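You operate a simulated robot arm through the tools that you are given. There is no shell and no other tool. Be economical: measure what you need, move in short steps, check, and stop when the job is done.

You are at the controls of a simulated two-armed robot. One attempt, no reset.

TASK
On the wiring bench top, fold the rag in half, so that it is half as wide.

Only the result counts: the job must be done as asked and must still hold three seconds after the hand-in. Knocking over, shifting, dropping, spilling or breaking anything else fails it. Flat cloth is picked up by pressing the open fingertips on it (5 to 10 N) and closing them slowly along it; thin cloth reads only 2 to 8 mm in the jaws.

THE ROBOT
Two 7-joint arms with two-finger parallel grippers on one trunk, on a base that drives. Base frame: it is fixed to the floor where the robot stands at the start and does not move with it; the origin is under the middle of the robot, x ahead of it, y to its left, z up. Units: mm, rad, N and s.
The left shoulder is at the start at [70, 134, 1151], the right one opposite. Places, roughly: wiring bench top [600, 700, 900]. Payload 1.57 kg a hand.
Tool frame (each hand has its own): the origin (TCP) lies between the finger pads and is the grasp point; the fingertips stand 30 mm ahead of it; z points along the fingers, y is the line along which they close. The gripper opens to 80 mm. The fingers are 17 mm wide and 12 mm thick; the gripper's body (40 by 82 mm) begins 80 mm behind the TCP.
Orientation is told as [roll, pitch, yaw] about the base's x, y, z axes, in that order, counted from this pose: with the fingers straight down and closing along the base's y, the tool's x points along the base's -x, its y along +y and its z along -z.

THE INTERFACE
- The arms move only by the tool drive_tool. It takes "left_motion", "right_motion" or both (then of equal length, played together; a hand with none holds still); each is a list of rows, each an object of numbers (a shift or turn left out is 0, a gripper value left out holds the last): "dx", "dy", "dz": the shift along the tool's x, y, z in m; "ax", "ay", "az": the turn, a rotation vector about the tool's x, y, z in rad; "fingers": the gripper command, from -1 (shut) to 1 (fully open), values between in proportion. In form: [{"dx": .., "dy": .., "dz": .., "ax": .., "ay": .., "az": .., "fingers": ..}, ...]. A call has 1 to 12 rows; each row is the pose to reach, as a shift and turn from the pose commanded when the call began, along the tool's axes at that moment. Rows are played at 5 a second. More than 50 mm and 0.15 rad between two rows, or a gripper value outside its range, and nothing of the call is played. Where a pose cannot be reached the arm comes as near as it can. A force on the tool above 40 N (or 10 N above the force at the start of the call, whichever is more), or a blocked arm, ends the call early, and 0.2 s more pass. The fingers move at their own pace (about 153 mm/s each) and stop on an object; they squeeze with about 41 N. The grip force told is the motor's: it shows also when the fingers shut on nothing. Time passes only in rows, and 0.2 s behind the last, so rows that repeat a pose let the fingers close. It gives the time, the measured TCP pose, the force on the tool (base axes), the opening and the grip force at its end, in the units of the frame above (readings bear some noise).
- Cameras (640 x 400 px; columns grow to the right, rows downward): "scene" is now at [129.5, 6.4, 1360.8]; the picture's right is [0.07, -1.00, 0.00], its down [-0.75, -0.06, -0.66] and it looks along [0.65, 0.05, -0.75] (base axes); focal length 278 px, centre (320, 200). "left" rides on the left gripper at [72, 7, -122] in its tool frame; the picture's right is [-0.09, 1.00, 0.00], its down [-0.84, -0.08, -0.54] and it looks along [-0.54, -0.05, 0.84] (tool axes); focal length 238 px, centre (320, 200). "right" rides on the right gripper at [72, -7, -122] in its tool frame; the picture's right is [0.09, 1.00, 0.00], its down [-0.84, 0.08, -0.54] and it looks along [-0.54, 0.05, 0.84] (tool axes); focal length 238 px, centre (320, 200). There is no depth. A picture from a camera that has moved, and an enlarged one, comes with that camera's place and axes in the base frame and with its lens.
- get_image(camera): a new picture of that camera. It takes no simulated time.
- raise_lower(by): slides the trunk up (or, below 0, down) by that many mm; the arms and the scene camera ride with it, the base frame stays. It gives what a move gives, with no picture.
- roll_base(legs): drives the robot by 1 to 6 legs, each [ahead, left, turn to the left] in mm, mm and rad, along the robot's own axes; the way and the turn of a leg run together, so that a leg with both is an arc; at most 1500 mm and 3.142 rad a leg. The arms and the cameras ride along, it lands a little off, and it stops where it bumps. It gives what a move gives.
- aim_head(pan, tilt): turns the head with the scene camera to pan (to the left, within 1.501 rad either way) and tilt (down, from -0.506 to 1.204), counted from straight ahead of the robot. It gives what a move gives.
- enlarge(camera, box): a new picture of the part [left, top, right, bottom] of that camera's present view, enlarged. It takes no simulated time.
- finish_job(): hands the job in; it is judged then, once.

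Go step by step. Nothing tells you exact positions but the pictures and the camera data: compare them with the known pose of the tool, close in by small moves and look again before you grip or let go. The budget is 120 turns and 100 pictures, counting those below and the enlarged ones. Unless the task says otherwise, let go and move clear before handing in, and close with one line.

The tools are called after "Request:" as name(argument=value, ...) on one line, values as JSON. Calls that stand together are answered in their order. drive_tool: Moves the arms, as the interface text tells. Its arguments: {"type":"object","properties":{"left_motion":{"type":"array","items":{"type":"object","properties":{"dx":{"type":"number"},"dy":{"type":"number"},"dz":{"type":"number"},"ax":{"type":"number"},"ay":{"type":"number"},"az":{"type":"number"},"fingers":{"type":"number"}}}},"right_motion":{"type":"array","items":{"type":"object","properties":{"dx":{"type":"number"},"dy":{"type":"number"},"dz":{"type":"number"},"ax":{"type":"number"},"ay":{"type":"number"},"az":{"type":"number"},"fingers":{"type":"number"}}}}},"required":[]} The other tools are called the same way: raise_lower (by) slides the trunk up or down; roll_base (legs) drives the base; aim_head (pan, tilt) turns the head that bears the scene camera; get_image (camera) takes a picture; enlarge (camera, box) takes an enlarged picture of a part of a camera's view; finish_job () hands the job in.

At the start:

```text
time_s: 0.0
left_eef_pos: [457.3, 240.7, 1056.1]
left_tcp_rot: [-0.001, 0.0, 0.002]
left_ft_force: [-0.2, 0.3, -1.1]
left_opening: 80.1
left_grasp_force: 0.0
right_eef_pos: [413.1, -175.2, 1003.9]
right_tcp_rot: [0.001, -0.001, 0.001]
right_ft_force: [0.1, -0.4, -0.7]
right_opening: 79.8
right_grasp_force: 0.0
trunk travel left (down, up): [-725.0, 215.0]
robot x, y, heading: [-1.9, -2.6, 0.0]
head pan, tilt: [0.075, 0.855]
```

scene: 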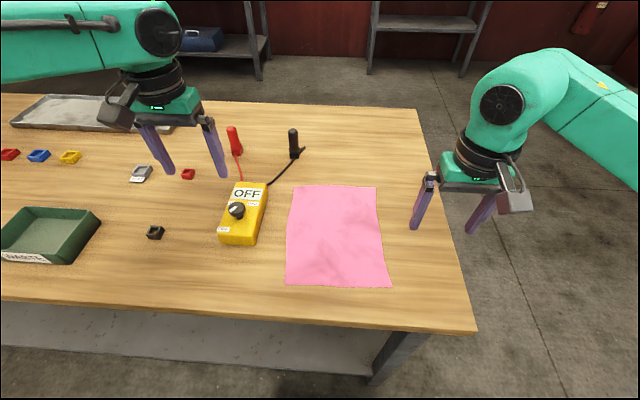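
right: 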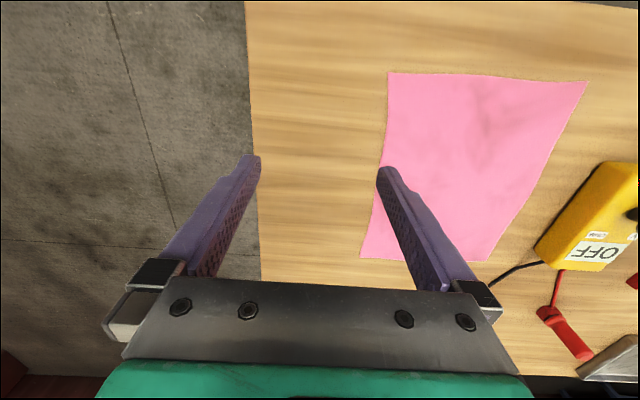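
left: 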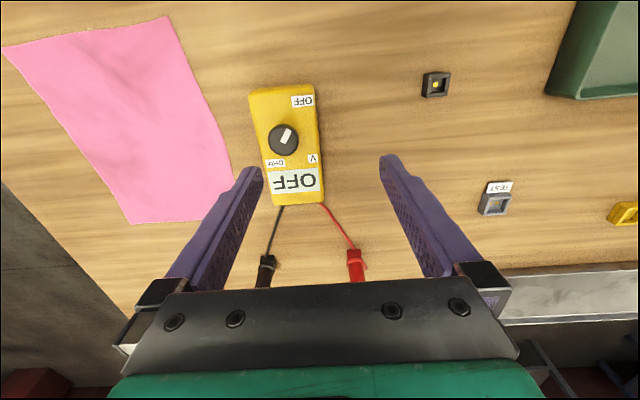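

The rag lies at about x 370–660, y −120 to 110, and the bench's right edge is at about y −280. I plan to stand at that right end and fold the right edge over with both hands. First I check how much room there is around the base.

Request:
aim_head(pan=0, tilt=1.2)

Request:
get_image(camera="scene")

Request:
aim_head(pan=-1.2, tilt=0.7)

Request:
get_image(camera="scene")

```text
time_s: 0.8
left_eef_pos: [458.2, 239.4, 1056.6]
left_tcp_rot: [0.0, 0.0, 0.003]
left_ft_force: [-0.4, -0.4, 0.4]
left_opening: 80.0
left_grasp_force: 0.0
right_eef_pos: [412.1, -175.9, 1004.1]
right_tcp_rot: [0.0, 0.0, 0.0]
right_ft_force: [-0.4, 0.1, -0.2]
right_opening: 79.9
right_grasp_force: 0.1
trunk travel left (down, up): [-725.0, 215.0]
robot x, y, heading: [-2.0, 1.2, 0.002]
head pan, tilt: [0.0, 1.201]
```

```text
96 pictures are left
camera scene: at [107.7, 0.6, 1337.5], right [0.0, -1.0, 0.0], down [-0.93, 0.0, -0.36], along [0.36, 0.0, -0.93], focal length 278 px, centre (320, 200)
```

scene: 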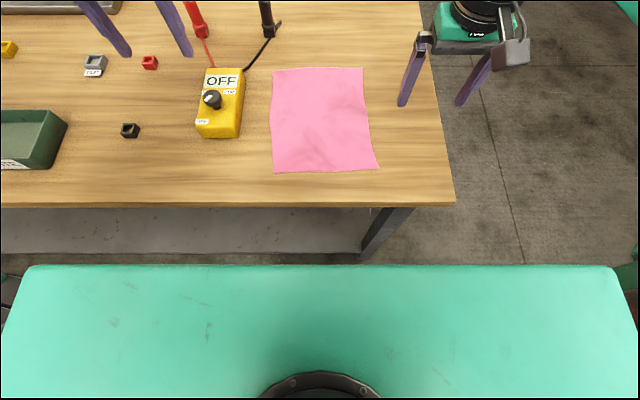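

```text
time_s: 2.2
left_eef_pos: [458.2, 239.3, 1056.6]
left_tcp_rot: [0.001, 0.001, 0.001]
left_ft_force: [-0.2, 0.3, -1.0]
left_opening: 80.1
left_grasp_force: 0.1
right_eef_pos: [413.5, -175.5, 1004.9]
right_tcp_rot: [-0.002, -0.001, 0.0]
right_ft_force: [-0.7, -0.1, -0.2]
right_opening: 79.8
right_grasp_force: 0.1
trunk travel left (down, up): [-725.0, 215.0]
robot x, y, heading: [-0.9, -0.6, 0.0]
head pan, tilt: [-1.201, 0.7]
```

```text
95 pictures are left
camera scene: at [82.5, -78.6, 1373.4], right [-0.93, -0.36, 0.0], down [-0.23, 0.6, -0.76], along [0.28, -0.71, -0.64], focal length 278 px, centre (320, 200)
```

scene: 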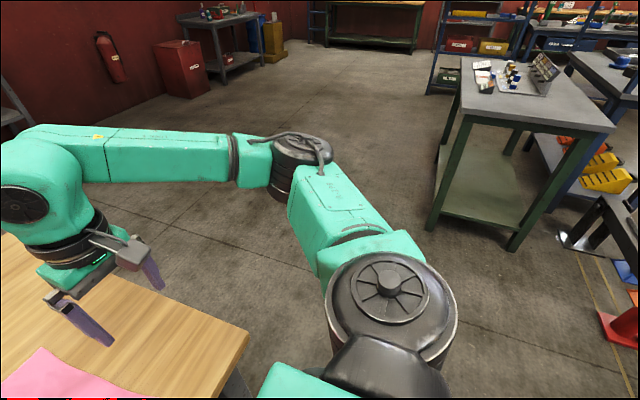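

The floor to the right is clear; the nearest other table is beyond y −1600. I'll drive around to the right end of the bench and face it.

Request:
roll_base(legs=[[0, -740, 0], [520, 0, 0], [0, 0, 1.571]])

Request:
aim_head(pan=0, tilt=0.8)

Request:
get_image(camera="scene")

```text
time_s: 12.7
left_eef_pos: [286.7, -284.0, 1057.9]
left_tcp_rot: [0.001, 0.0, 1.571]
left_ft_force: [-0.2, -1.0, -0.8]
left_opening: 80.0
left_grasp_force: 0.1
right_eef_pos: [703.0, -331.6, 1004.2]
right_tcp_rot: [0.002, 0.0, 1.57]
right_ft_force: [-0.1, -0.4, 0.7]
right_opening: 80.1
right_grasp_force: 0.0
trunk travel left (down, up): [-725.0, 215.0]
robot x, y, heading: [528.2, -743.7, 1.569]
head pan, tilt: [-1.201, 0.7]
```

```text
time_s: 14.1
left_eef_pos: [287.8, -285.7, 1056.8]
left_tcp_rot: [-0.001, 0.0, 1.571]
left_ft_force: [0.6, -0.3, 0.4]
left_opening: 80.1
left_grasp_force: 0.1
right_eef_pos: [702.6, -331.0, 1004.6]
right_tcp_rot: [-0.001, 0.001, 1.57]
right_ft_force: [0.2, 0.4, 0.2]
right_opening: 79.8
right_grasp_force: 0.1
trunk travel left (down, up): [-725.0, 215.0]
robot x, y, heading: [526.7, -739.2, 1.569]
head pan, tilt: [0.0, 0.799]
```

```text
94 pictures are left
camera scene: at [527.9, -611.6, 1365.2], right [1.0, 0.0, 0.0], down [0.0, -0.72, -0.7], along [0.0, 0.7, -0.72], focal length 278 px, centre (320, 200)
```

scene: 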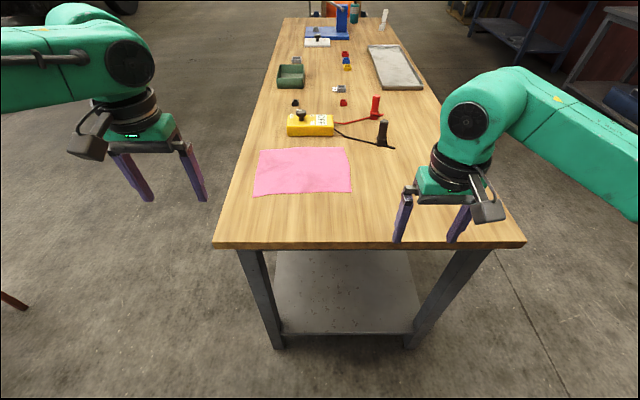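

Triangulating between the pictures puts the bench surface at z ≈ 864. The rag corners come out at about (356,−108), (610,−96), (608,107) and (345,85). I'll drive up to the bench end, centred on the rag.

Request:
roll_base(legs=[[204, 45, 0]])

Request:
aim_head(pan=0, tilt=1.0)

Request:
get_image(camera="scene")

Request:
get_image(camera="left")

Request:
get_image(camera="right")

```text
time_s: 15.8
left_eef_pos: [242.8, -81.5, 1058.0]
left_tcp_rot: [0.001, -0.002, 1.571]
left_ft_force: [-0.3, -0.4, 0.5]
left_opening: 80.3
left_grasp_force: 0.1
right_eef_pos: [657.8, -127.9, 1005.1]
right_tcp_rot: [0.0, -0.002, 1.57]
right_ft_force: [-0.1, -0.1, 0.7]
right_opening: 79.6
right_grasp_force: 0.0
trunk travel left (down, up): [-725.0, 215.0]
robot x, y, heading: [479.7, -540.6, 1.566]
head pan, tilt: [0.0, 0.799]
```

```text
time_s: 16.5
left_eef_pos: [242.2, -81.2, 1057.4]
left_tcp_rot: [-0.001, 0.002, 1.571]
left_ft_force: [0.4, -0.1, -0.2]
left_opening: 79.9
left_grasp_force: 0.0
right_eef_pos: [657.0, -127.0, 1003.9]
right_tcp_rot: [0.001, 0.0, 1.569]
right_ft_force: [0.6, 0.1, 0.4]
right_opening: 79.8
right_grasp_force: 0.1
trunk travel left (down, up): [-725.0, 215.0]
robot x, y, heading: [480.8, -533.2, 1.566]
head pan, tilt: [0.0, 1.0]
```

```text
93 pictures are left
camera scene: at [483.1, -417.7, 1350.0], right [1.0, 0.0, 0.0], down [0.0, -0.84, -0.54], along [0.0, 0.54, -0.84], focal length 278 px, centre (320, 200)
```

scene: 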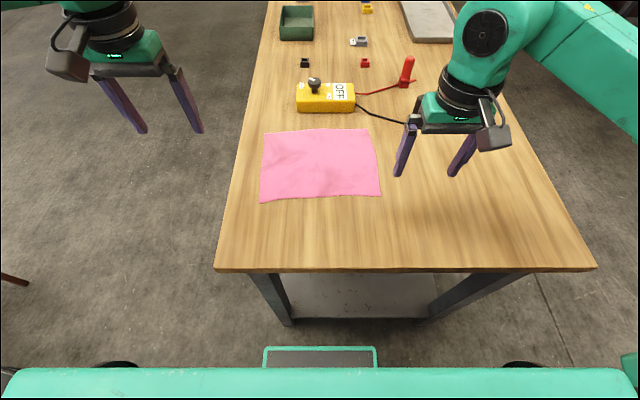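

```text
92 pictures are left
camera left: at [235.9, -151.9, 1178.0], right [-1.0, 0.09, 0.0], down [0.08, 0.84, 0.54], along [0.05, 0.54, -0.84], focal length 238 px, centre (320, 200)
```

left: 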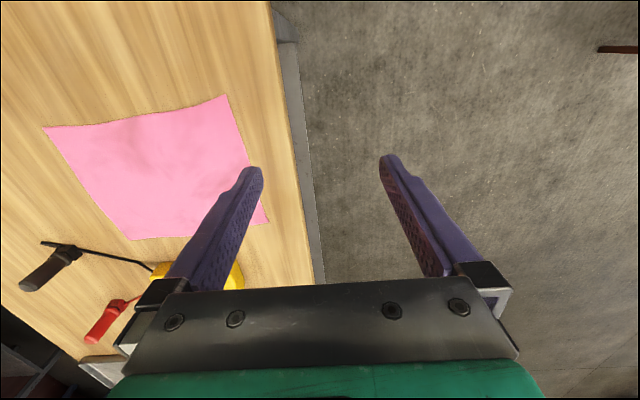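

```text
91 pictures are left
camera right: at [664.3, -197.2, 1125.7], right [-1.0, -0.09, 0.0], down [-0.08, 0.84, 0.54], along [-0.05, 0.54, -0.84], focal length 238 px, centre (320, 200)
```

right: 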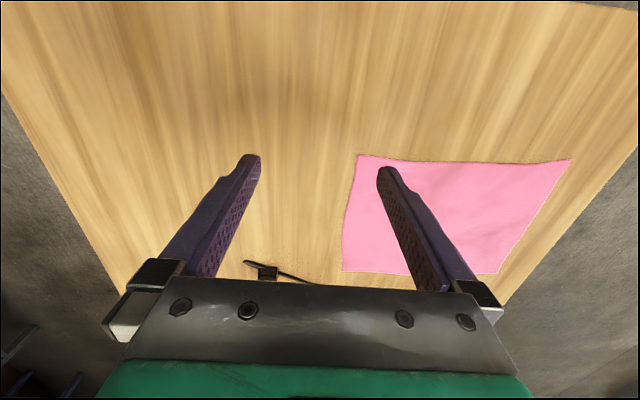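

The base has clear room at the bench end. The rag is about 258 × 199 mm and turned about 4°. I'll bring both hands over the near edge, about 30 mm in from each corner, with the fingers mostly closed.

Request:
drive_tool(left_motion=[{"dx": 0.004, "dy": -0.029, "dz": 0.024, "fingers": -0.35}, {"dx": 0.007, "dy": -0.057, "dz": 0.049}, {"dx": 0.011, "dy": -0.086, "dz": 0.073}, {"dx": 0.014, "dy": -0.115, "dz": 0.098}, {"dx": 0.018, "dy": -0.1435, "dz": 0.1225}, {"dx": 0.018, "dy": -0.1435, "dz": 0.1225}], right_motion=[{"dx": -0.008, "dy": 0.015, "dz": 0.014, "fingers": -0.35}, {"dx": -0.017, "dy": 0.031, "dz": 0.028}, {"dx": -0.025, "dy": 0.046, "dz": 0.042}, {"dx": -0.034, "dy": 0.062, "dz": 0.056}, {"dx": -0.042, "dy": 0.077, "dz": 0.0695}, {"dx": -0.042, "dy": 0.077, "dz": 0.0695}])

Request:
get_image(camera="left")

Request:
get_image(camera="right")

Request:
get_image(camera="scene")

```text
time_s: 17.9
left_eef_pos: [386.7, -101.0, 934.2]
left_tcp_rot: [-0.002, 0.0, 1.571]
left_ft_force: [0.0, -0.5, -0.2]
left_opening: 26.1
left_grasp_force: 0.0
right_eef_pos: [581.5, -86.5, 934.7]
right_tcp_rot: [-0.001, 0.001, 1.569]
right_ft_force: [-0.4, 0.2, 0.1]
right_opening: 26.1
right_grasp_force: 0.0
trunk travel left (down, up): [-725.0, 215.0]
robot x, y, heading: [482.4, -538.8, 1.569]
head pan, tilt: [0.0, 1.0]
```

```text
90 pictures are left
camera left: at [379.8, -172.0, 1056.3], right [-1.0, 0.09, 0.0], down [0.08, 0.84, 0.54], along [0.05, 0.54, -0.84], focal length 238 px, centre (320, 200)
```

left: 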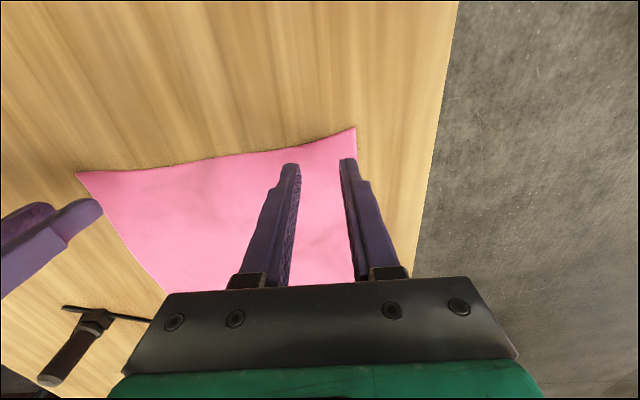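

```text
89 pictures are left
camera right: at [587.8, -156.5, 1055.9], right [-1.0, -0.09, 0.0], down [-0.08, 0.84, 0.54], along [-0.05, 0.54, -0.84], focal length 238 px, centre (320, 200)
```

right: 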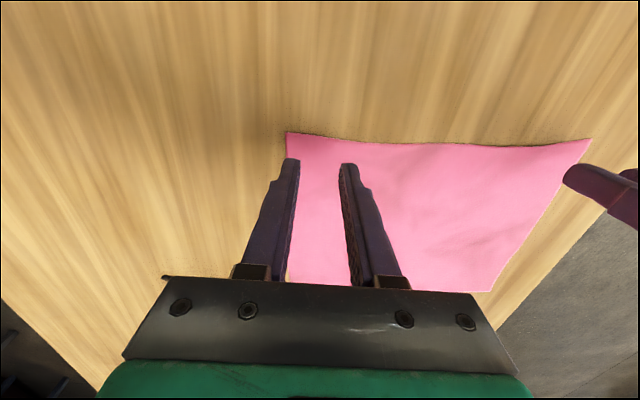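

```text
88 pictures are left
camera scene: at [483.7, -419.6, 1350.2], right [1.0, 0.0, 0.0], down [0.0, -0.84, -0.54], along [0.0, 0.54, -0.84], focal length 278 px, centre (320, 200)
```

scene: 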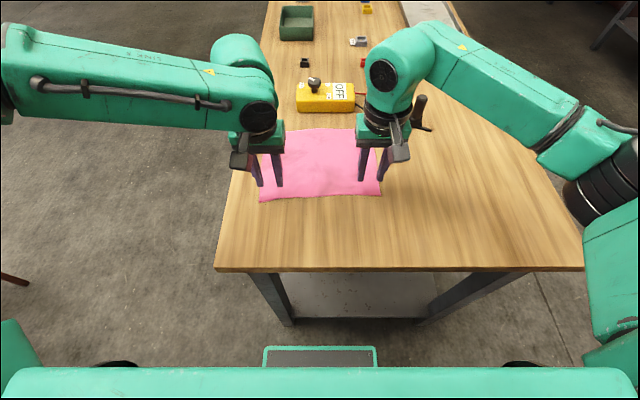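

Both hands sit about 12 mm inside the edge and 30 mm from the corners. Now I lower them to just above the cloth.

Request:
drive_tool(left_motion=[{"dz": 0.015}, {"dz": 0.028}, {"dz": 0.034}, {"dz": 0.036}], right_motion=[{"dz": 0.015}, {"dz": 0.028}, {"dz": 0.034}, {"dz": 0.036}])

Request:
get_image(camera="left")

```text
time_s: 18.9
left_eef_pos: [385.9, -97.1, 898.9]
left_tcp_rot: [-0.001, -0.003, 1.572]
left_ft_force: [-0.2, 0.7, 0.8]
left_opening: 26.1
left_grasp_force: 0.1
right_eef_pos: [580.6, -85.3, 898.5]
right_tcp_rot: [0.0, 0.001, 1.568]
right_ft_force: [0.1, -0.2, 0.0]
right_opening: 26.0
right_grasp_force: 0.0
trunk travel left (down, up): [-725.0, 215.0]
robot x, y, heading: [480.9, -539.8, 1.571]
head pan, tilt: [0.0, 1.0]
```

```text
87 pictures are left
camera left: at [379.4, -169.9, 1019.8], right [-1.0, 0.09, 0.0], down [0.08, 0.84, 0.54], along [0.05, 0.54, -0.84], focal length 238 px, centre (320, 200)
```

left: 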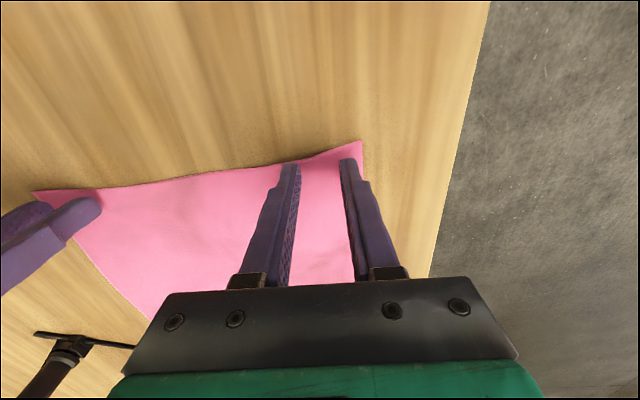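

The fingertips are just above the edge of the cloth. I'll press down gently in small steps.

Request:
drive_tool(left_motion=[{"dz": 0.002}, {"dz": 0.004}, {"dz": 0.004}], right_motion=[{"dz": 0.002}, {"dz": 0.004}, {"dz": 0.004}])

```text
time_s: 19.7
left_eef_pos: [384.6, -98.1, 894.9]
left_tcp_rot: [-0.003, -0.001, 1.569]
left_ft_force: [0.4, 0.1, -1.0]
left_opening: 25.9
left_grasp_force: 0.1
right_eef_pos: [581.1, -85.9, 894.3]
right_tcp_rot: [0.0, 0.001, 1.567]
right_ft_force: [-0.2, -0.6, 0.2]
right_opening: 26.1
right_grasp_force: 0.0
trunk travel left (down, up): [-725.0, 215.0]
robot x, y, heading: [483.0, -539.8, 1.57]
head pan, tilt: [0.0, 1.0]
```

Request:
drive_tool(left_motion=[{"dz": 0.0015}, {"dz": 0.003}, {"dz": 0.003}], right_motion=[{"dz": 0.0015}, {"dz": 0.003}, {"dz": 0.003}])

```text
time_s: 20.5
left_eef_pos: [384.5, -98.1, 891.3]
left_tcp_rot: [-0.002, -0.004, 1.571]
left_ft_force: [1.0, -0.2, 0.3]
left_opening: 26.0
left_grasp_force: 0.1
right_eef_pos: [580.7, -85.3, 891.4]
right_tcp_rot: [0.001, 0.0, 1.567]
right_ft_force: [0.0, 0.8, 2.4]
right_opening: 26.0
right_grasp_force: 0.1
trunk travel left (down, up): [-725.0, 215.0]
robot x, y, heading: [480.5, -540.0, 1.572]
head pan, tilt: [0.0, 1.0]
```

The right hand is starting to touch at TCP z ≈ 891. I'll press a little further.

Request:
drive_tool(left_motion=[{"dz": 0.001}, {"dz": 0.002}, {"dz": 0.002}], right_motion=[{"dz": 0.0005}, {"dz": 0.001}, {"dz": 0.001}])

```text
time_s: 21.3
left_eef_pos: [384.0, -99.8, 892.5]
left_tcp_rot: [-0.004, -0.004, 1.57]
left_ft_force: [0.2, -0.3, 2.7]
left_opening: 26.0
left_grasp_force: 0.1
right_eef_pos: [579.4, -86.3, 892.0]
right_tcp_rot: [0.002, -0.001, 1.569]
right_ft_force: [-0.6, 3.6, 9.4]
right_opening: 25.9
right_grasp_force: 0.1
trunk travel left (down, up): [-725.0, 215.0]
robot x, y, heading: [481.3, -538.8, 1.565]
head pan, tilt: [0.0, 1.0]
```

Right reads 9.4 N and left 2.7 N. I'll press the left slightly more and then close both slowly.

Request:
drive_tool(left_motion=[{"dz": 0.0008}, {"dz": 0.0008}])

Request:
drive_tool(left_motion=[{"fingers": -0.42}, {"fingers": -0.5}, {"fingers": -0.58}, {"fingers": -0.66}, {"fingers": -0.74}, {"fingers": -0.82}, {"fingers": -0.9}, {"fingers": -1}, {"fingers": -1}, {"fingers": -1}], right_motion=[{"fingers": -0.42}, {"fingers": -0.5}, {"fingers": -0.58}, {"fingers": -0.66}, {"fingers": -0.74}, {"fingers": -0.82}, {"fingers": -0.9}, {"fingers": -1}, {"fingers": -1}, {"fingers": -1}])

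Request:
get_image(camera="left")

Request:
get_image(camera="right")

```text
time_s: 21.9
left_eef_pos: [384.1, -99.9, 892.0]
left_tcp_rot: [-0.001, -0.006, 1.572]
left_ft_force: [1.2, 3.1, 12.5]
left_opening: 26.0
left_grasp_force: 0.1
right_eef_pos: [580.5, -87.5, 891.6]
right_tcp_rot: [0.0, -0.002, 1.568]
right_ft_force: [-0.3, 2.3, 7.8]
right_opening: 25.7
right_grasp_force: 0.0
trunk travel left (down, up): [-725.0, 215.0]
robot x, y, heading: [485.0, -539.8, 1.569]
head pan, tilt: [0.0, 1.0]
```

```text
time_s: 24.1
left_eef_pos: [385.3, -101.6, 891.6]
left_tcp_rot: [0.001, -0.006, 1.57]
left_ft_force: [-0.7, -0.1, 22.2]
left_opening: 0.1
left_grasp_force: 21.6
right_eef_pos: [580.8, -87.7, 891.6]
right_tcp_rot: [0.001, -0.002, 1.567]
right_ft_force: [0.6, 0.1, 1.0]
right_opening: 0.1
right_grasp_force: 21.3
trunk travel left (down, up): [-725.0, 215.0]
robot x, y, heading: [484.1, -543.6, 1.562]
head pan, tilt: [0.0, 1.0]
```

```text
86 pictures are left
camera left: at [377.9, -174.6, 1012.5], right [-1.0, 0.09, 0.0], down [0.08, 0.83, 0.55], along [0.05, 0.54, -0.84], focal length 238 px, centre (320, 200)
```

left: 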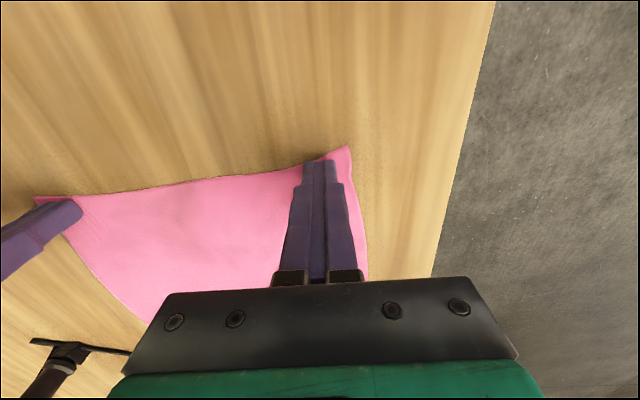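

```text
85 pictures are left
camera right: at [587.9, -158.6, 1013.6], right [-1.0, -0.09, 0.0], down [-0.08, 0.84, 0.54], along [-0.05, 0.54, -0.84], focal length 238 px, centre (320, 200)
```

right: 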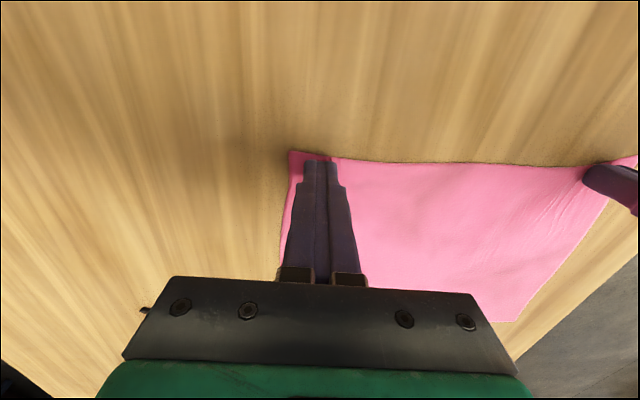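

Both jaws shut on nothing (0.1 mm), so the fingers slipped over the cloth. I'll lift slightly, reopen wider, shift inwards and retry with steadier pressing.

Request:
drive_tool(left_motion=[{"dz": -0.008}, {"dz": -0.008, "dy": -0.008, "dx": -0.004, "fingers": -0.1}, {"dz": -0.008, "dy": -0.008, "dx": -0.004}, {"dz": -0.002, "dy": -0.008, "dx": -0.004}, {"dz": -0.0015, "dy": -0.008, "dx": -0.004}], right_motion=[{"dz": -0.008}, {"dz": -0.008, "dy": 0.008, "dx": -0.004, "fingers": -0.1}, {"dz": -0.008, "dy": 0.008, "dx": -0.004}, {"dz": -0.002, "dy": 0.008, "dx": -0.004}, {"dz": -0.0005, "dy": 0.008, "dx": -0.004}])

Request:
get_image(camera="right")

Request:
get_image(camera="left")

```text
time_s: 25.3
left_eef_pos: [386.2, -99.9, 894.3]
left_tcp_rot: [-0.001, -0.001, 1.571]
left_ft_force: [-0.2, 0.5, 1.2]
left_opening: 35.9
left_grasp_force: 0.1
left hand out of reach, approached as far as the arm can: row 2, 3, 4, 5
right_eef_pos: [573.1, -81.3, 892.2]
right_tcp_rot: [0.001, -0.002, 1.568]
right_ft_force: [0.7, 0.8, 6.0]
right_opening: 35.7
right_grasp_force: 0.0
trunk travel left (down, up): [-725.0, 215.0]
robot x, y, heading: [481.8, -539.9, 1.57]
head pan, tilt: [0.0, 1.0]
```

```text
84 pictures are left
camera right: at [579.5, -152.2, 1013.4], right [-1.0, -0.09, 0.0], down [-0.08, 0.84, 0.54], along [-0.05, 0.54, -0.84], focal length 238 px, centre (320, 200)
```

right: 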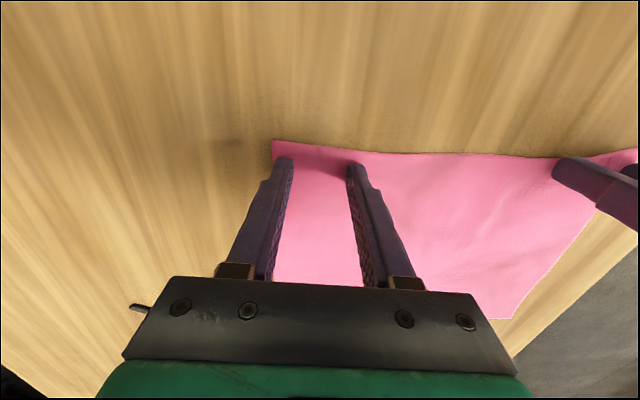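

```text
83 pictures are left
camera left: at [379.8, -172.2, 1016.5], right [-1.0, 0.09, 0.0], down [0.08, 0.84, 0.54], along [0.05, 0.54, -0.84], focal length 238 px, centre (320, 200)
```

left: 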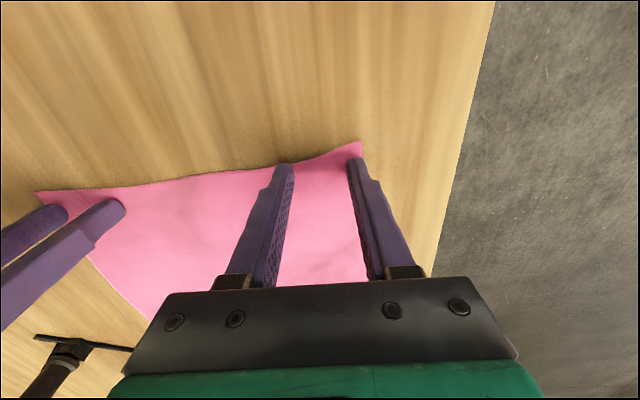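

The left arm reports a limit when moving inwards here. Before gripping, I'll lift the left hand and test whether it can travel the whole fold path.

Request:
drive_tool(left_motion=[{"dz": -0.04}, {"dz": -0.08}, {"dz": -0.1, "dx": -0.04}, {"dz": -0.1, "dx": -0.08}, {"dz": -0.1, "dx": -0.12}, {"dz": -0.1, "dx": -0.16}, {"dz": -0.1, "dx": -0.2}, {"dz": -0.1, "dx": -0.2}])

Request:
get_image(camera="scene")

```text
time_s: 27.1
left_eef_pos: [322.5, -7.8, 1003.6]
left_tcp_rot: [-0.001, 0.0, 1.571]
left_ft_force: [-1.1, 0.1, 0.4]
left_opening: 35.7
left_grasp_force: 0.0
left hand out of reach, approached as far as the arm can: row 4, 5, 6, 7, 8
right_eef_pos: [573.0, -82.0, 891.5]
right_tcp_rot: [0.0, -0.001, 1.57]
right_ft_force: [0.3, 1.2, 9.8]
right_opening: 36.1
right_grasp_force: 0.1
trunk travel left (down, up): [-725.0, 215.0]
robot x, y, heading: [480.1, -537.8, 1.574]
head pan, tilt: [0.0, 1.0]
```

```text
82 pictures are left
camera scene: at [483.0, -419.8, 1350.2], right [1.0, 0.0, 0.0], down [0.0, -0.84, -0.54], along [0.0, 0.54, -0.84], focal length 278 px, centre (320, 200)
```

scene: 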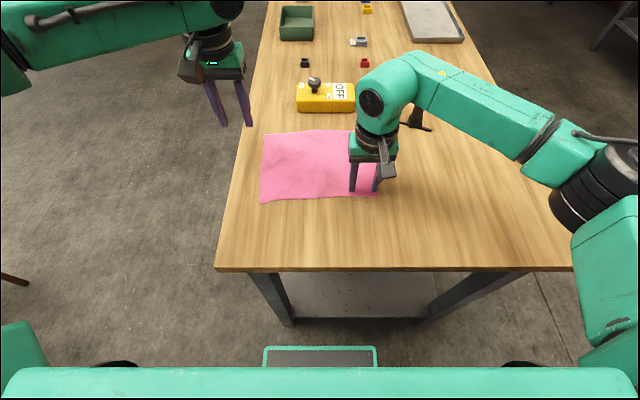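

The left arm stops short of the far edge with the hand square to the bench. I'll check whether turning the hand frees it.

Request:
drive_tool(left_motion=[{"az": 0.12}, {"az": 0.24}, {"az": 0.36}, {"az": 0.48}, {"az": 0.48, "dy": -0.02}, {"az": 0.48, "dy": -0.04}])

Request:
drive_tool(left_motion=[{"dx": 0.0}])

```text
time_s: 28.5
left_eef_pos: [350.5, -27.2, 1005.0]
left_tcp_rot: [0.001, -0.001, 1.09]
left_ft_force: [0.1, 0.5, -0.6]
left_opening: 36.1
left_grasp_force: 0.0
left hand out of reach, approached as far as the arm can: row 5, 6
right_eef_pos: [573.5, -82.0, 891.3]
right_tcp_rot: [0.0, 0.0, 1.568]
right_ft_force: [0.4, 2.7, 12.2]
right_opening: 36.2
right_grasp_force: 0.0
trunk travel left (down, up): [-725.0, 215.0]
robot x, y, heading: [477.1, -536.1, 1.571]
head pan, tilt: [0.0, 1.0]
```

```text
time_s: 28.9
left_eef_pos: [350.9, -26.1, 1004.8]
left_tcp_rot: [-0.002, -0.004, 1.09]
left_ft_force: [0.3, -0.3, 1.0]
left_opening: 36.0
left_grasp_force: 0.1
right_eef_pos: [572.5, -82.0, 891.5]
right_tcp_rot: [-0.001, 0.0, 1.568]
right_ft_force: [1.0, 1.3, 11.5]
right_opening: 36.5
right_grasp_force: 0.0
trunk travel left (down, up): [-725.0, 215.0]
robot x, y, heading: [481.8, -536.3, 1.569]
head pan, tilt: [0.0, 1.0]
```

The limit looks like a joint limit that blocks the hand towards the robot's midline. I'll test whether a different trunk height widens the left arm's inner range.

Request:
drive_tool(right_motion=[{"dz": -0.04}, {"dz": -0.08}])

Request:
raise_lower(by=150)

Request:
drive_tool(left_motion=[{"az": -0.12}, {"az": -0.24, "dz": 0.04}, {"az": -0.36, "dz": 0.08}, {"az": -0.48, "dz": 0.12}, {"az": -0.48, "dz": 0.15}, {"az": -0.48, "dz": 0.15, "dx": -0.035, "dy": -0.02}, {"az": -0.48, "dz": 0.15, "dx": -0.07, "dy": -0.04}, {"az": -0.48, "dz": 0.15, "dx": -0.105, "dy": -0.04}, {"az": -0.48, "dz": 0.15, "dx": -0.14, "dy": -0.04}, {"az": -0.48, "dz": 0.15, "dx": -0.14, "dy": -0.04}])

```text
time_s: 29.5
left_eef_pos: [350.8, -26.1, 1004.5]
left_tcp_rot: [0.0, -0.005, 1.09]
left_ft_force: [-0.3, -0.3, -0.2]
left_opening: 36.1
left_grasp_force: 0.1
right_eef_pos: [572.4, -82.1, 972.3]
right_tcp_rot: [0.001, -0.001, 1.57]
right_ft_force: [0.1, -0.7, 0.4]
right_opening: 36.0
right_grasp_force: 0.0
trunk travel left (down, up): [-725.0, 215.0]
robot x, y, heading: [479.6, -539.3, 1.573]
head pan, tilt: [0.0, 1.0]
```

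```text
time_s: 31.2
left_eef_pos: [351.7, -26.7, 1153.4]
left_tcp_rot: [0.001, -0.002, 1.091]
left_ft_force: [1.2, 1.0, 0.4]
left_opening: 36.1
left_grasp_force: 0.0
right_eef_pos: [572.5, -81.4, 1121.4]
right_tcp_rot: [0.0, 0.002, 1.57]
right_ft_force: [-0.1, -0.4, 0.6]
right_opening: 36.4
right_grasp_force: 0.0
trunk travel left (down, up): [-875.0, 65.0]
robot x, y, heading: [482.4, -541.5, 1.568]
head pan, tilt: [0.0, 1.0]
```

```text
time_s: 33.5
left_eef_pos: [347.9, -47.2, 1061.0]
left_tcp_rot: [-0.002, -0.003, 1.569]
left_ft_force: [-0.9, -0.4, -0.2]
left_opening: 36.0
left_grasp_force: 0.1
left hand out of reach, approached as far as the arm can: row 2, 3, 4, 5, 6, 7, 8, 9, 10
right_eef_pos: [572.6, -82.7, 1121.3]
right_tcp_rot: [0.0, -0.001, 1.57]
right_ft_force: [-0.2, -0.5, -0.7]
right_opening: 35.8
right_grasp_force: 0.1
trunk travel left (down, up): [-875.0, 65.0]
robot x, y, heading: [480.5, -537.5, 1.572]
head pan, tilt: [0.0, 1.0]
```

Raising the trunk made it worse, so I'll try lower. First I lift both hands well clear, then lower the trunk.

Request:
drive_tool(left_motion=[{"dz": -0.04}, {"dz": -0.08}, {"dz": -0.12}, {"dz": -0.16}, {"dz": -0.16}], right_motion=[{"dz": -0.04}, {"dz": -0.08}, {"dz": -0.12}, {"dz": -0.12}, {"dz": -0.12}])

Request:
raise_lower(by=-270)

Request:
get_image(camera="scene")

```text
time_s: 34.6
left_eef_pos: [345.8, -47.1, 1226.5]
left_tcp_rot: [0.001, -0.004, 1.57]
left_ft_force: [0.1, 0.3, 0.1]
left_opening: 36.3
left_grasp_force: 0.0
right_eef_pos: [572.7, -80.7, 1241.3]
right_tcp_rot: [0.001, -0.001, 1.57]
right_ft_force: [-0.2, -0.3, 0.1]
right_opening: 36.2
right_grasp_force: 0.0
trunk travel left (down, up): [-875.0, 65.0]
robot x, y, heading: [484.2, -540.1, 1.568]
head pan, tilt: [0.0, 1.0]
```

```text
time_s: 37.4
left_eef_pos: [345.8, -46.7, 956.5]
left_tcp_rot: [-0.001, -0.001, 1.571]
left_ft_force: [0.1, -0.9, -0.7]
left_opening: 35.5
left_grasp_force: 0.1
right_eef_pos: [572.2, -81.3, 971.4]
right_tcp_rot: [-0.002, 0.002, 1.569]
right_ft_force: [0.1, -0.8, 0.0]
right_opening: 36.0
right_grasp_force: 0.1
trunk travel left (down, up): [-605.0, 335.0]
robot x, y, heading: [479.5, -538.0, 1.572]
head pan, tilt: [0.0, 1.0]
```

```text
81 pictures are left
camera scene: at [483.3, -418.7, 1230.1], right [1.0, 0.0, 0.0], down [0.0, -0.84, -0.54], along [0.0, 0.54, -0.84], focal length 278 px, centre (320, 200)
```

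scene: 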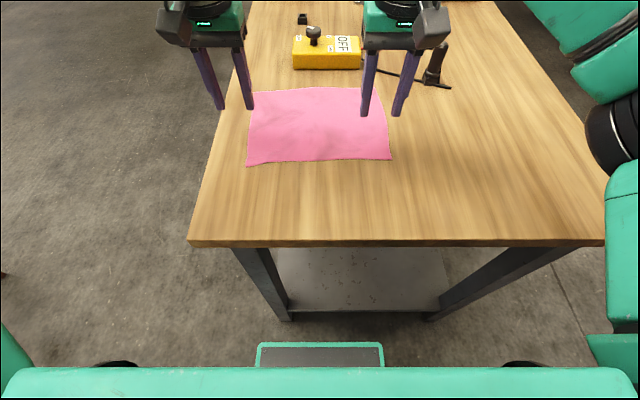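

Trunk is 120 mm below the start height. I'll test the left hand's reach again from here.

Request:
drive_tool(left_motion=[{"dy": -0.02}, {"dy": -0.04}, {"dy": -0.04, "dx": -0.03}, {"dy": -0.04, "dx": -0.06}, {"dy": -0.04, "dx": -0.09}, {"dy": -0.04, "dx": -0.12}, {"dy": -0.04, "dx": -0.14}, {"dy": -0.04, "dx": -0.14}], right_motion=[{"dx": 0}, {"dx": 0}, {"dx": -0.03}, {"dx": -0.06}, {"dx": -0.09}, {"dx": -0.12}, {"dx": -0.15}, {"dx": -0.17}])

Request:
get_image(camera="scene")

```text
time_s: 39.2
left_eef_pos: [327.0, -10.9, 942.4]
left_tcp_rot: [0.0, -0.003, 1.57]
left_ft_force: [-0.3, 0.2, -0.5]
left_opening: 36.1
left_grasp_force: 0.1
left hand out of reach, approached as far as the arm can: row 2, 3, 4, 5, 6, 7, 8
right_eef_pos: [584.0, 41.1, 956.2]
right_tcp_rot: [0.002, -0.001, 1.568]
right_ft_force: [0.3, -0.8, -0.8]
right_opening: 36.0
right_grasp_force: 0.0
right hand out of reach, approached as far as the arm can: row 6, 7, 8
trunk travel left (down, up): [-605.0, 335.0]
robot x, y, heading: [480.1, -540.1, 1.569]
head pan, tilt: [0.0, 1.0]
```

```text
80 pictures are left
camera scene: at [485.5, -417.6, 1230.0], right [1.0, 0.0, 0.0], down [0.0, -0.84, -0.54], along [0.0, 0.54, -0.84], focal length 278 px, centre (320, 200)
```

scene: 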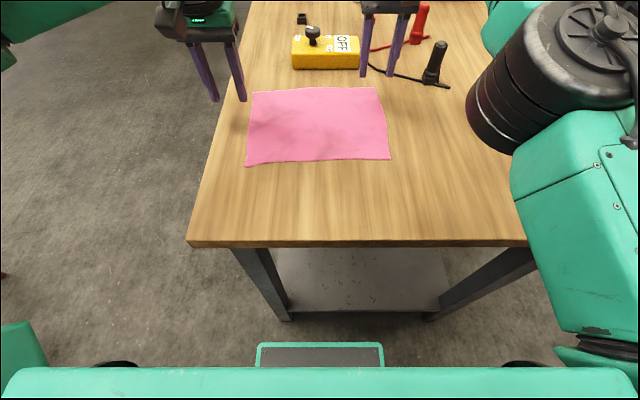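

The right arm reaches much further inwards (ahead 580 at lateral 104), so the left arm is only in a poor posture. I'll retract the left hand, move it inwards there, then extend again.

Request:
drive_tool(left_motion=[{"dx": 0.04, "dz": -0.03}, {"dx": 0.08, "dz": -0.03}, {"dx": 0.12, "dz": -0.03}, {"dx": 0.16, "dz": -0.03}, {"dx": 0.2, "dz": -0.03}, {"dx": 0.24, "dz": -0.03}, {"dx": 0.26, "dz": -0.03}, {"dx": 0.26, "dy": -0.03, "dz": -0.03}, {"dx": 0.26, "dy": -0.06, "dz": -0.03}, {"dx": 0.26, "dy": -0.06, "dz": -0.03}])

Request:
get_image(camera="scene")

```text
time_s: 41.4
left_eef_pos: [386.7, -270.9, 972.2]
left_tcp_rot: [-0.002, -0.002, 1.571]
left_ft_force: [-0.1, -0.4, 0.3]
left_opening: 35.8
left_grasp_force: 0.1
right_eef_pos: [581.4, 40.2, 955.6]
right_tcp_rot: [0.0, 0.001, 1.569]
right_ft_force: [-0.3, 0.8, -0.1]
right_opening: 35.9
right_grasp_force: 0.0
trunk travel left (down, up): [-605.0, 335.0]
robot x, y, heading: [483.3, -538.9, 1.569]
head pan, tilt: [0.0, 1.0]
```

```text
79 pictures are left
camera scene: at [482.6, -419.0, 1230.1], right [1.0, 0.0, 0.0], down [0.0, -0.84, -0.54], along [0.0, 0.54, -0.84], focal length 278 px, centre (320, 200)
```

scene: 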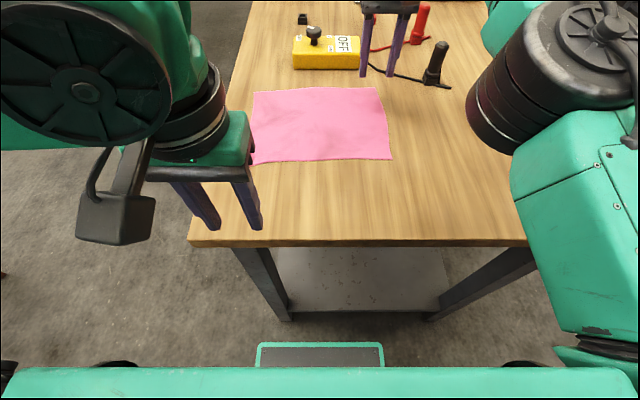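

The left hand is now at ahead 268, lateral 96. Next I extend it.

Request:
drive_tool(left_motion=[{"dx": -0.04}, {"dx": -0.08}, {"dx": -0.12}, {"dx": -0.16}, {"dx": -0.2}, {"dx": -0.24}, {"dx": -0.28}, {"dx": -0.32}, {"dx": -0.32}])

Request:
get_image(camera="scene")

```text
time_s: 43.4
left_eef_pos: [337.9, -21.0, 956.9]
left_tcp_rot: [-0.001, -0.003, 1.572]
left_ft_force: [-0.2, 0.1, 0.5]
left_opening: 36.0
left_grasp_force: 0.1
left hand out of reach, approached as far as the arm can: row 6, 7, 8, 9
right_eef_pos: [581.5, 40.6, 955.9]
right_tcp_rot: [-0.001, 0.0, 1.57]
right_ft_force: [0.3, 0.7, -0.5]
right_opening: 35.9
right_grasp_force: 0.1
trunk travel left (down, up): [-605.0, 335.0]
robot x, y, heading: [485.5, -539.3, 1.57]
head pan, tilt: [0.0, 1.0]
```

```text
78 pictures are left
camera scene: at [483.4, -418.9, 1230.1], right [1.0, 0.0, 0.0], down [0.0, -0.84, -0.54], along [0.0, 0.54, -0.84], focal length 278 px, centre (320, 200)
```

scene: 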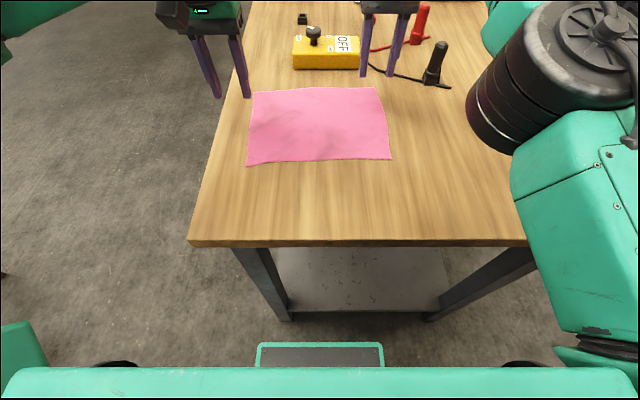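

Same posture and same limit. I'll look at both arms to compare how their elbows are set.

Request:
aim_head(pan=0.8, tilt=0.5)

Request:
get_image(camera="scene")

Request:
aim_head(pan=-0.8, tilt=0.5)

Request:
get_image(camera="scene")

```text
time_s: 44.5
left_eef_pos: [337.5, -21.0, 958.6]
left_tcp_rot: [0.0, 0.0, 1.573]
left_ft_force: [0.1, 0.8, 0.1]
left_opening: 36.0
left_grasp_force: 0.0
right_eef_pos: [582.9, 40.2, 954.6]
right_tcp_rot: [0.002, 0.0, 1.57]
right_ft_force: [-0.4, 0.5, -0.7]
right_opening: 36.1
right_grasp_force: 0.0
trunk travel left (down, up): [-605.0, 335.0]
robot x, y, heading: [481.2, -539.0, 1.569]
head pan, tilt: [0.799, 0.499]
```

```text
77 pictures are left
camera scene: at [418.1, -424.6, 1271.1], right [0.7, 0.72, 0.0], down [0.34, -0.34, -0.88], along [-0.63, 0.61, -0.48], focal length 278 px, centre (320, 200)
```

scene: 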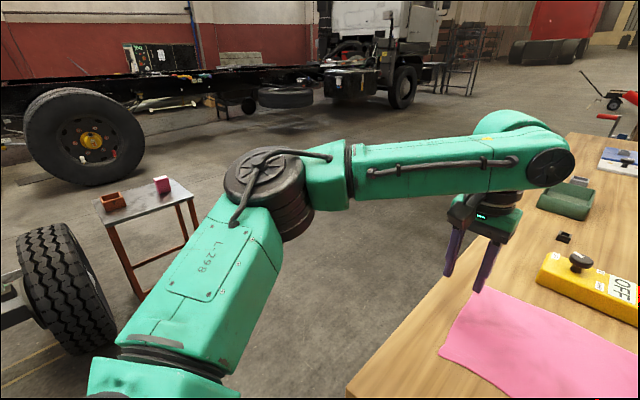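

```text
time_s: 46.2
left_eef_pos: [338.2, -19.9, 957.8]
left_tcp_rot: [-0.003, -0.002, 1.57]
left_ft_force: [-0.3, -0.4, 0.2]
left_opening: 36.1
left_grasp_force: 0.0
right_eef_pos: [582.8, 40.8, 955.6]
right_tcp_rot: [0.001, -0.001, 1.57]
right_ft_force: [0.5, 0.1, 1.0]
right_opening: 36.1
right_grasp_force: 0.1
trunk travel left (down, up): [-605.0, 335.0]
robot x, y, heading: [479.6, -539.9, 1.567]
head pan, tilt: [-0.799, 0.499]
```

```text
76 pictures are left
camera scene: at [548.4, -424.8, 1271.2], right [0.7, -0.72, 0.0], down [-0.34, -0.33, -0.88], along [0.63, 0.61, -0.48], focal length 278 px, centre (320, 200)
```

scene: 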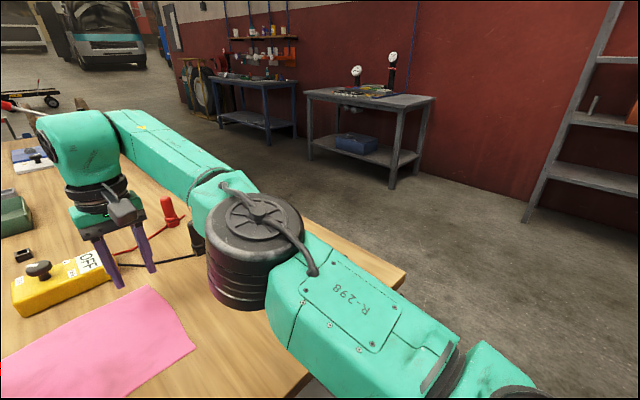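

Both elbows point outwards and the left shoulder is simply limited. Tilting the fingers away from the robot should gain the missing reach, so I'll test that on both hands.

Request:
aim_head(pan=0, tilt=1.0)

Request:
drive_tool(left_motion=[{"ay": -0.14}, {"ay": -0.28}, {"ay": -0.42}, {"ay": -0.42, "dx": -0.03}, {"ay": -0.42, "dx": -0.06}, {"ay": -0.42, "dx": -0.09}, {"ay": -0.42, "dx": -0.12}, {"ay": -0.42, "dx": -0.12}], right_motion=[{"ay": -0.14}, {"ay": -0.28}, {"ay": -0.42}, {"ay": -0.42, "dx": -0.03}, {"ay": -0.42, "dx": -0.06}, {"ay": -0.42, "dx": -0.06}, {"ay": -0.42, "dx": -0.06}, {"ay": -0.42, "dx": -0.06}])

```text
time_s: 47.3
left_eef_pos: [336.9, -20.5, 959.2]
left_tcp_rot: [-0.002, -0.001, 1.571]
left_ft_force: [0.5, 0.1, 0.5]
left_opening: 35.9
left_grasp_force: 0.1
right_eef_pos: [582.2, 40.7, 955.8]
right_tcp_rot: [0.0, -0.001, 1.568]
right_ft_force: [0.5, 0.0, 0.5]
right_opening: 36.0
right_grasp_force: 0.0
trunk travel left (down, up): [-605.0, 335.0]
robot x, y, heading: [482.6, -538.7, 1.57]
head pan, tilt: [0.0, 1.0]
```

```text
time_s: 49.1
left_eef_pos: [325.1, 77.6, 954.9]
left_tcp_rot: [-0.003, -0.423, 1.571]
left_ft_force: [0.7, 0.6, 0.1]
left_opening: 35.9
left_grasp_force: 0.1
left hand out of reach, approached as far as the arm can: row 7, 8
right_eef_pos: [582.1, 100.4, 955.4]
right_tcp_rot: [0.0, -0.422, 1.568]
right_ft_force: [-0.8, -0.4, 1.2]
right_opening: 36.0
right_grasp_force: 0.2
trunk travel left (down, up): [-605.0, 335.0]
robot x, y, heading: [482.0, -539.7, 1.57]
head pan, tilt: [0.0, 1.0]
```

With a 0.42 rad tilt both hands reach the far edge. I'll untilt and pull the hands back, then move the base 30 mm closer and 30 mm right for margin.

Request:
drive_tool(left_motion=[{"dx": 0.04, "ay": 0.14}, {"dx": 0.08, "ay": 0.28}, {"dx": 0.12, "ay": 0.42}, {"dx": 0.16, "ay": 0.42}, {"dx": 0.2, "ay": 0.42}], right_motion=[{"dx": 0.04, "ay": 0.14}, {"dx": 0.08, "ay": 0.28}, {"dx": 0.12, "ay": 0.42}, {"dx": 0.16, "ay": 0.42}, {"dx": 0.2, "ay": 0.42}])

Request:
roll_base(legs=[[30, -30, 0]])

Request:
get_image(camera="scene")

```text
time_s: 50.3
left_eef_pos: [327.9, -90.1, 891.5]
left_tcp_rot: [-0.01, -0.037, 1.569]
left_ft_force: [0.3, -5.5, 22.9]
left_opening: 35.8
left_grasp_force: 0.1
right_eef_pos: [579.8, -71.3, 892.2]
right_tcp_rot: [0.014, -0.021, 1.567]
right_ft_force: [0.7, -4.2, 19.6]
right_opening: 36.3
right_grasp_force: 0.2
trunk travel left (down, up): [-605.0, 335.0]
robot x, y, heading: [481.9, -532.6, 1.567]
head pan, tilt: [0.0, 1.0]
stopped in row 5 (left hand): the force on the tool passed its limit (the readings are from after the stop); the commanded pose is now the measured one
```

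```text
time_s: 51.2
left_eef_pos: [358.5, -60.9, 890.7]
left_tcp_rot: [-0.008, -0.038, 1.572]
left_ft_force: [-0.3, 8.2, 32.7]
left_opening: 35.4
left_grasp_force: 0.1
right_eef_pos: [611.8, -40.4, 891.8]
right_tcp_rot: [0.015, -0.026, 1.569]
right_ft_force: [-3.2, 7.0, 33.6]
right_opening: 33.0
right_grasp_force: 0.0
trunk travel left (down, up): [-605.0, 335.0]
robot x, y, heading: [511.4, -509.7, 1.565]
head pan, tilt: [0.0, 1.0]
```

```text
75 pictures are left
camera scene: at [514.8, -394.0, 1231.2], right [1.0, 0.0, 0.0], down [0.0, -0.84, -0.54], along [0.0, 0.54, -0.84], focal length 278 px, centre (320, 200)
```

scene: 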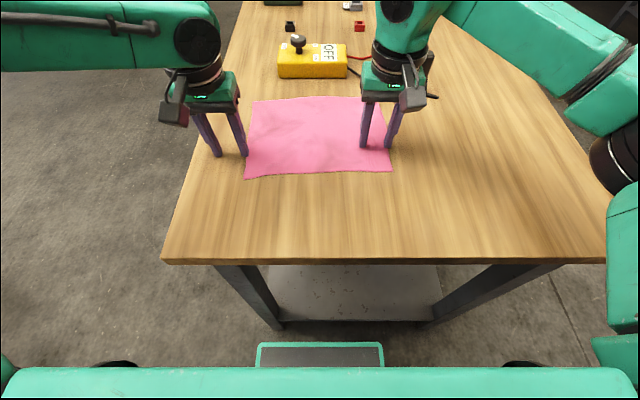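

My mistake: the shift ran along the tilted tool axes, so both hands came down onto the bench and dragged a little. I'll lift them straight up and check the rag.

Request:
drive_tool(left_motion=[{"dz": -0.03}, {"dz": -0.06}, {"dz": -0.07, "dy": 0.04}, {"dz": -0.08, "dy": 0.08}], right_motion=[{"dz": -0.03}, {"dz": -0.06}, {"dz": -0.07, "dy": -0.04}, {"dz": -0.08, "dy": -0.08}])

Request:
get_image(camera="scene")

```text
time_s: 52.2
left_eef_pos: [275.8, -59.4, 969.2]
left_tcp_rot: [-0.008, -0.034, 1.573]
left_ft_force: [0.1, 0.2, -0.6]
left_opening: 36.0
left_grasp_force: 0.1
right_eef_pos: [692.7, -38.0, 968.1]
right_tcp_rot: [0.012, -0.021, 1.569]
right_ft_force: [-0.2, -0.8, -0.1]
right_opening: 35.8
right_grasp_force: 0.1
trunk travel left (down, up): [-605.0, 335.0]
robot x, y, heading: [512.3, -507.3, 1.564]
head pan, tilt: [0.0, 1.0]
```

```text
74 pictures are left
camera scene: at [513.8, -389.3, 1230.2], right [1.0, 0.0, 0.0], down [0.0, -0.84, -0.54], along [0.0, 0.54, -0.84], focal length 278 px, centre (320, 200)
```

scene: 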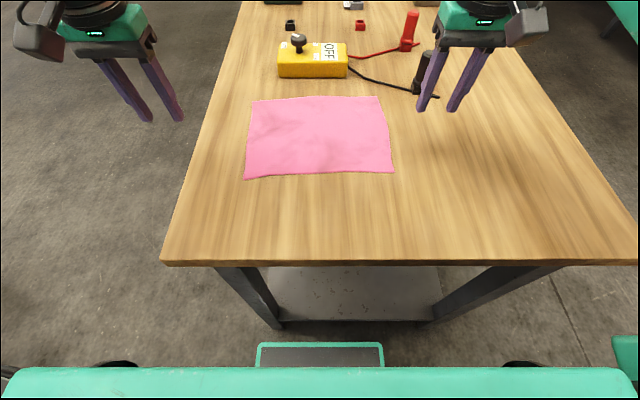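

The rag came through flat but moved about 28 mm in x: corners now about A(388,−113), B(638,−99), C(636,104), D(374,91). I'll shift the base right a little to keep the left arm's margin.

Request:
roll_base(legs=[[0, -20, 0]])

```text
time_s: 53.0
left_eef_pos: [295.8, -58.5, 966.7]
left_tcp_rot: [-0.012, -0.031, 1.576]
left_ft_force: [0.1, -1.2, 0.9]
left_opening: 36.1
left_grasp_force: 0.0
right_eef_pos: [709.4, -35.6, 968.6]
right_tcp_rot: [0.012, -0.017, 1.57]
right_ft_force: [0.0, -0.4, 0.2]
right_opening: 36.1
right_grasp_force: 0.1
trunk travel left (down, up): [-605.0, 335.0]
robot x, y, heading: [531.2, -509.8, 1.565]
head pan, tilt: [0.0, 1.0]
```

Now I place both hands above the near corners again, with the fingers at 26 mm and untilted.

Request:
drive_tool(left_motion=[{"dx": 0.02, "dy": -0.03, "ay": 0.03, "fingers": -0.35}, {"dx": 0.04, "dy": -0.06, "dz": 0.01, "ay": 0.03}, {"dx": 0.04, "dy": -0.09, "dz": 0.025, "ay": 0.03}, {"dx": 0.04, "dy": -0.117, "dz": 0.045, "ay": 0.03}, {"dx": 0.04, "dy": -0.117, "dz": 0.06, "ay": 0.03}, {"dx": 0.04, "dy": -0.117, "dz": 0.06, "ay": 0.03}], right_motion=[{"dx": 0.02, "dy": 0.025, "ay": 0.018, "fingers": -0.35}, {"dx": 0.04, "dy": 0.05, "dz": 0.01, "ay": 0.018}, {"dx": 0.052, "dy": 0.075, "dz": 0.025, "ay": 0.018}, {"dx": 0.052, "dy": 0.097, "dz": 0.045, "ay": 0.018}, {"dx": 0.052, "dy": 0.097, "dz": 0.06, "ay": 0.018}, {"dx": 0.052, "dy": 0.097, "dz": 0.06, "ay": 0.018}])

Request:
get_image(camera="left")

Request:
get_image(camera="right")

```text
time_s: 54.4
left_eef_pos: [413.6, -95.3, 906.8]
left_tcp_rot: [-0.009, -0.001, 1.574]
left_ft_force: [0.7, -0.9, 0.8]
left_opening: 26.0
left_grasp_force: 0.1
right_eef_pos: [612.7, -88.2, 908.7]
right_tcp_rot: [0.012, -0.003, 1.568]
right_ft_force: [0.1, 0.1, 0.0]
right_opening: 25.9
right_grasp_force: 0.0
trunk travel left (down, up): [-605.0, 335.0]
robot x, y, heading: [530.7, -510.6, 1.569]
head pan, tilt: [0.0, 1.0]
```

```text
73 pictures are left
camera left: at [407.3, -167.7, 1028.6], right [-1.0, 0.09, -0.01], down [0.07, 0.84, 0.54], along [0.06, 0.54, -0.84], focal length 238 px, centre (320, 200)
```

left: 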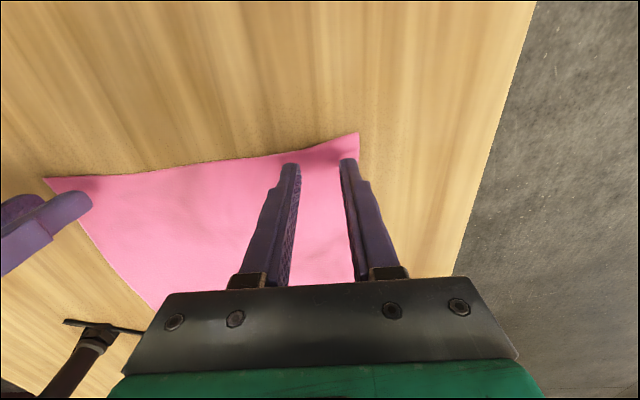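

```text
72 pictures are left
camera right: at [621.1, -158.9, 1030.6], right [-1.0, -0.09, 0.01], down [-0.07, 0.84, 0.54], along [-0.06, 0.54, -0.84], focal length 238 px, centre (320, 200)
```

right: 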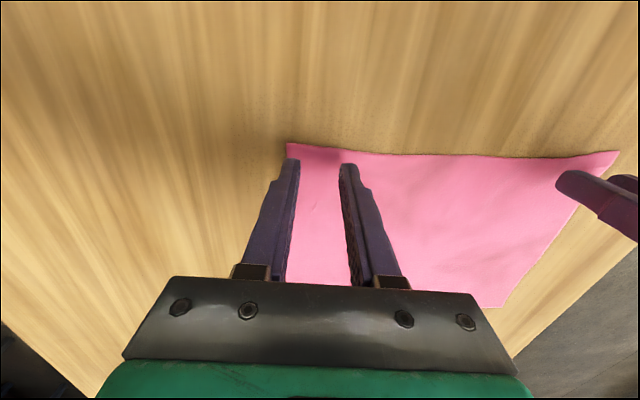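

Both are well placed. I'll work the right hand alone first: come down to firm contact.

Request:
drive_tool(right_motion=[{"dx": -0.002, "dz": 0.01}, {"dx": -0.002, "dz": 0.0155}, {"dx": -0.002, "dz": 0.0165}, {"dx": -0.002, "dz": 0.0175}, {"dx": -0.002, "dz": 0.0175}])

```text
time_s: 55.6
left_eef_pos: [413.5, -96.0, 908.7]
left_tcp_rot: [-0.009, -0.004, 1.574]
left_ft_force: [0.2, 0.4, 0.1]
left_opening: 26.0
left_grasp_force: 0.0
right_eef_pos: [613.3, -86.6, 892.2]
right_tcp_rot: [0.015, -0.002, 1.568]
right_ft_force: [1.5, 1.6, 9.8]
right_opening: 26.1
right_grasp_force: 0.2
trunk travel left (down, up): [-605.0, 335.0]
robot x, y, heading: [532.9, -505.5, 1.569]
head pan, tilt: [0.0, 1.0]
```

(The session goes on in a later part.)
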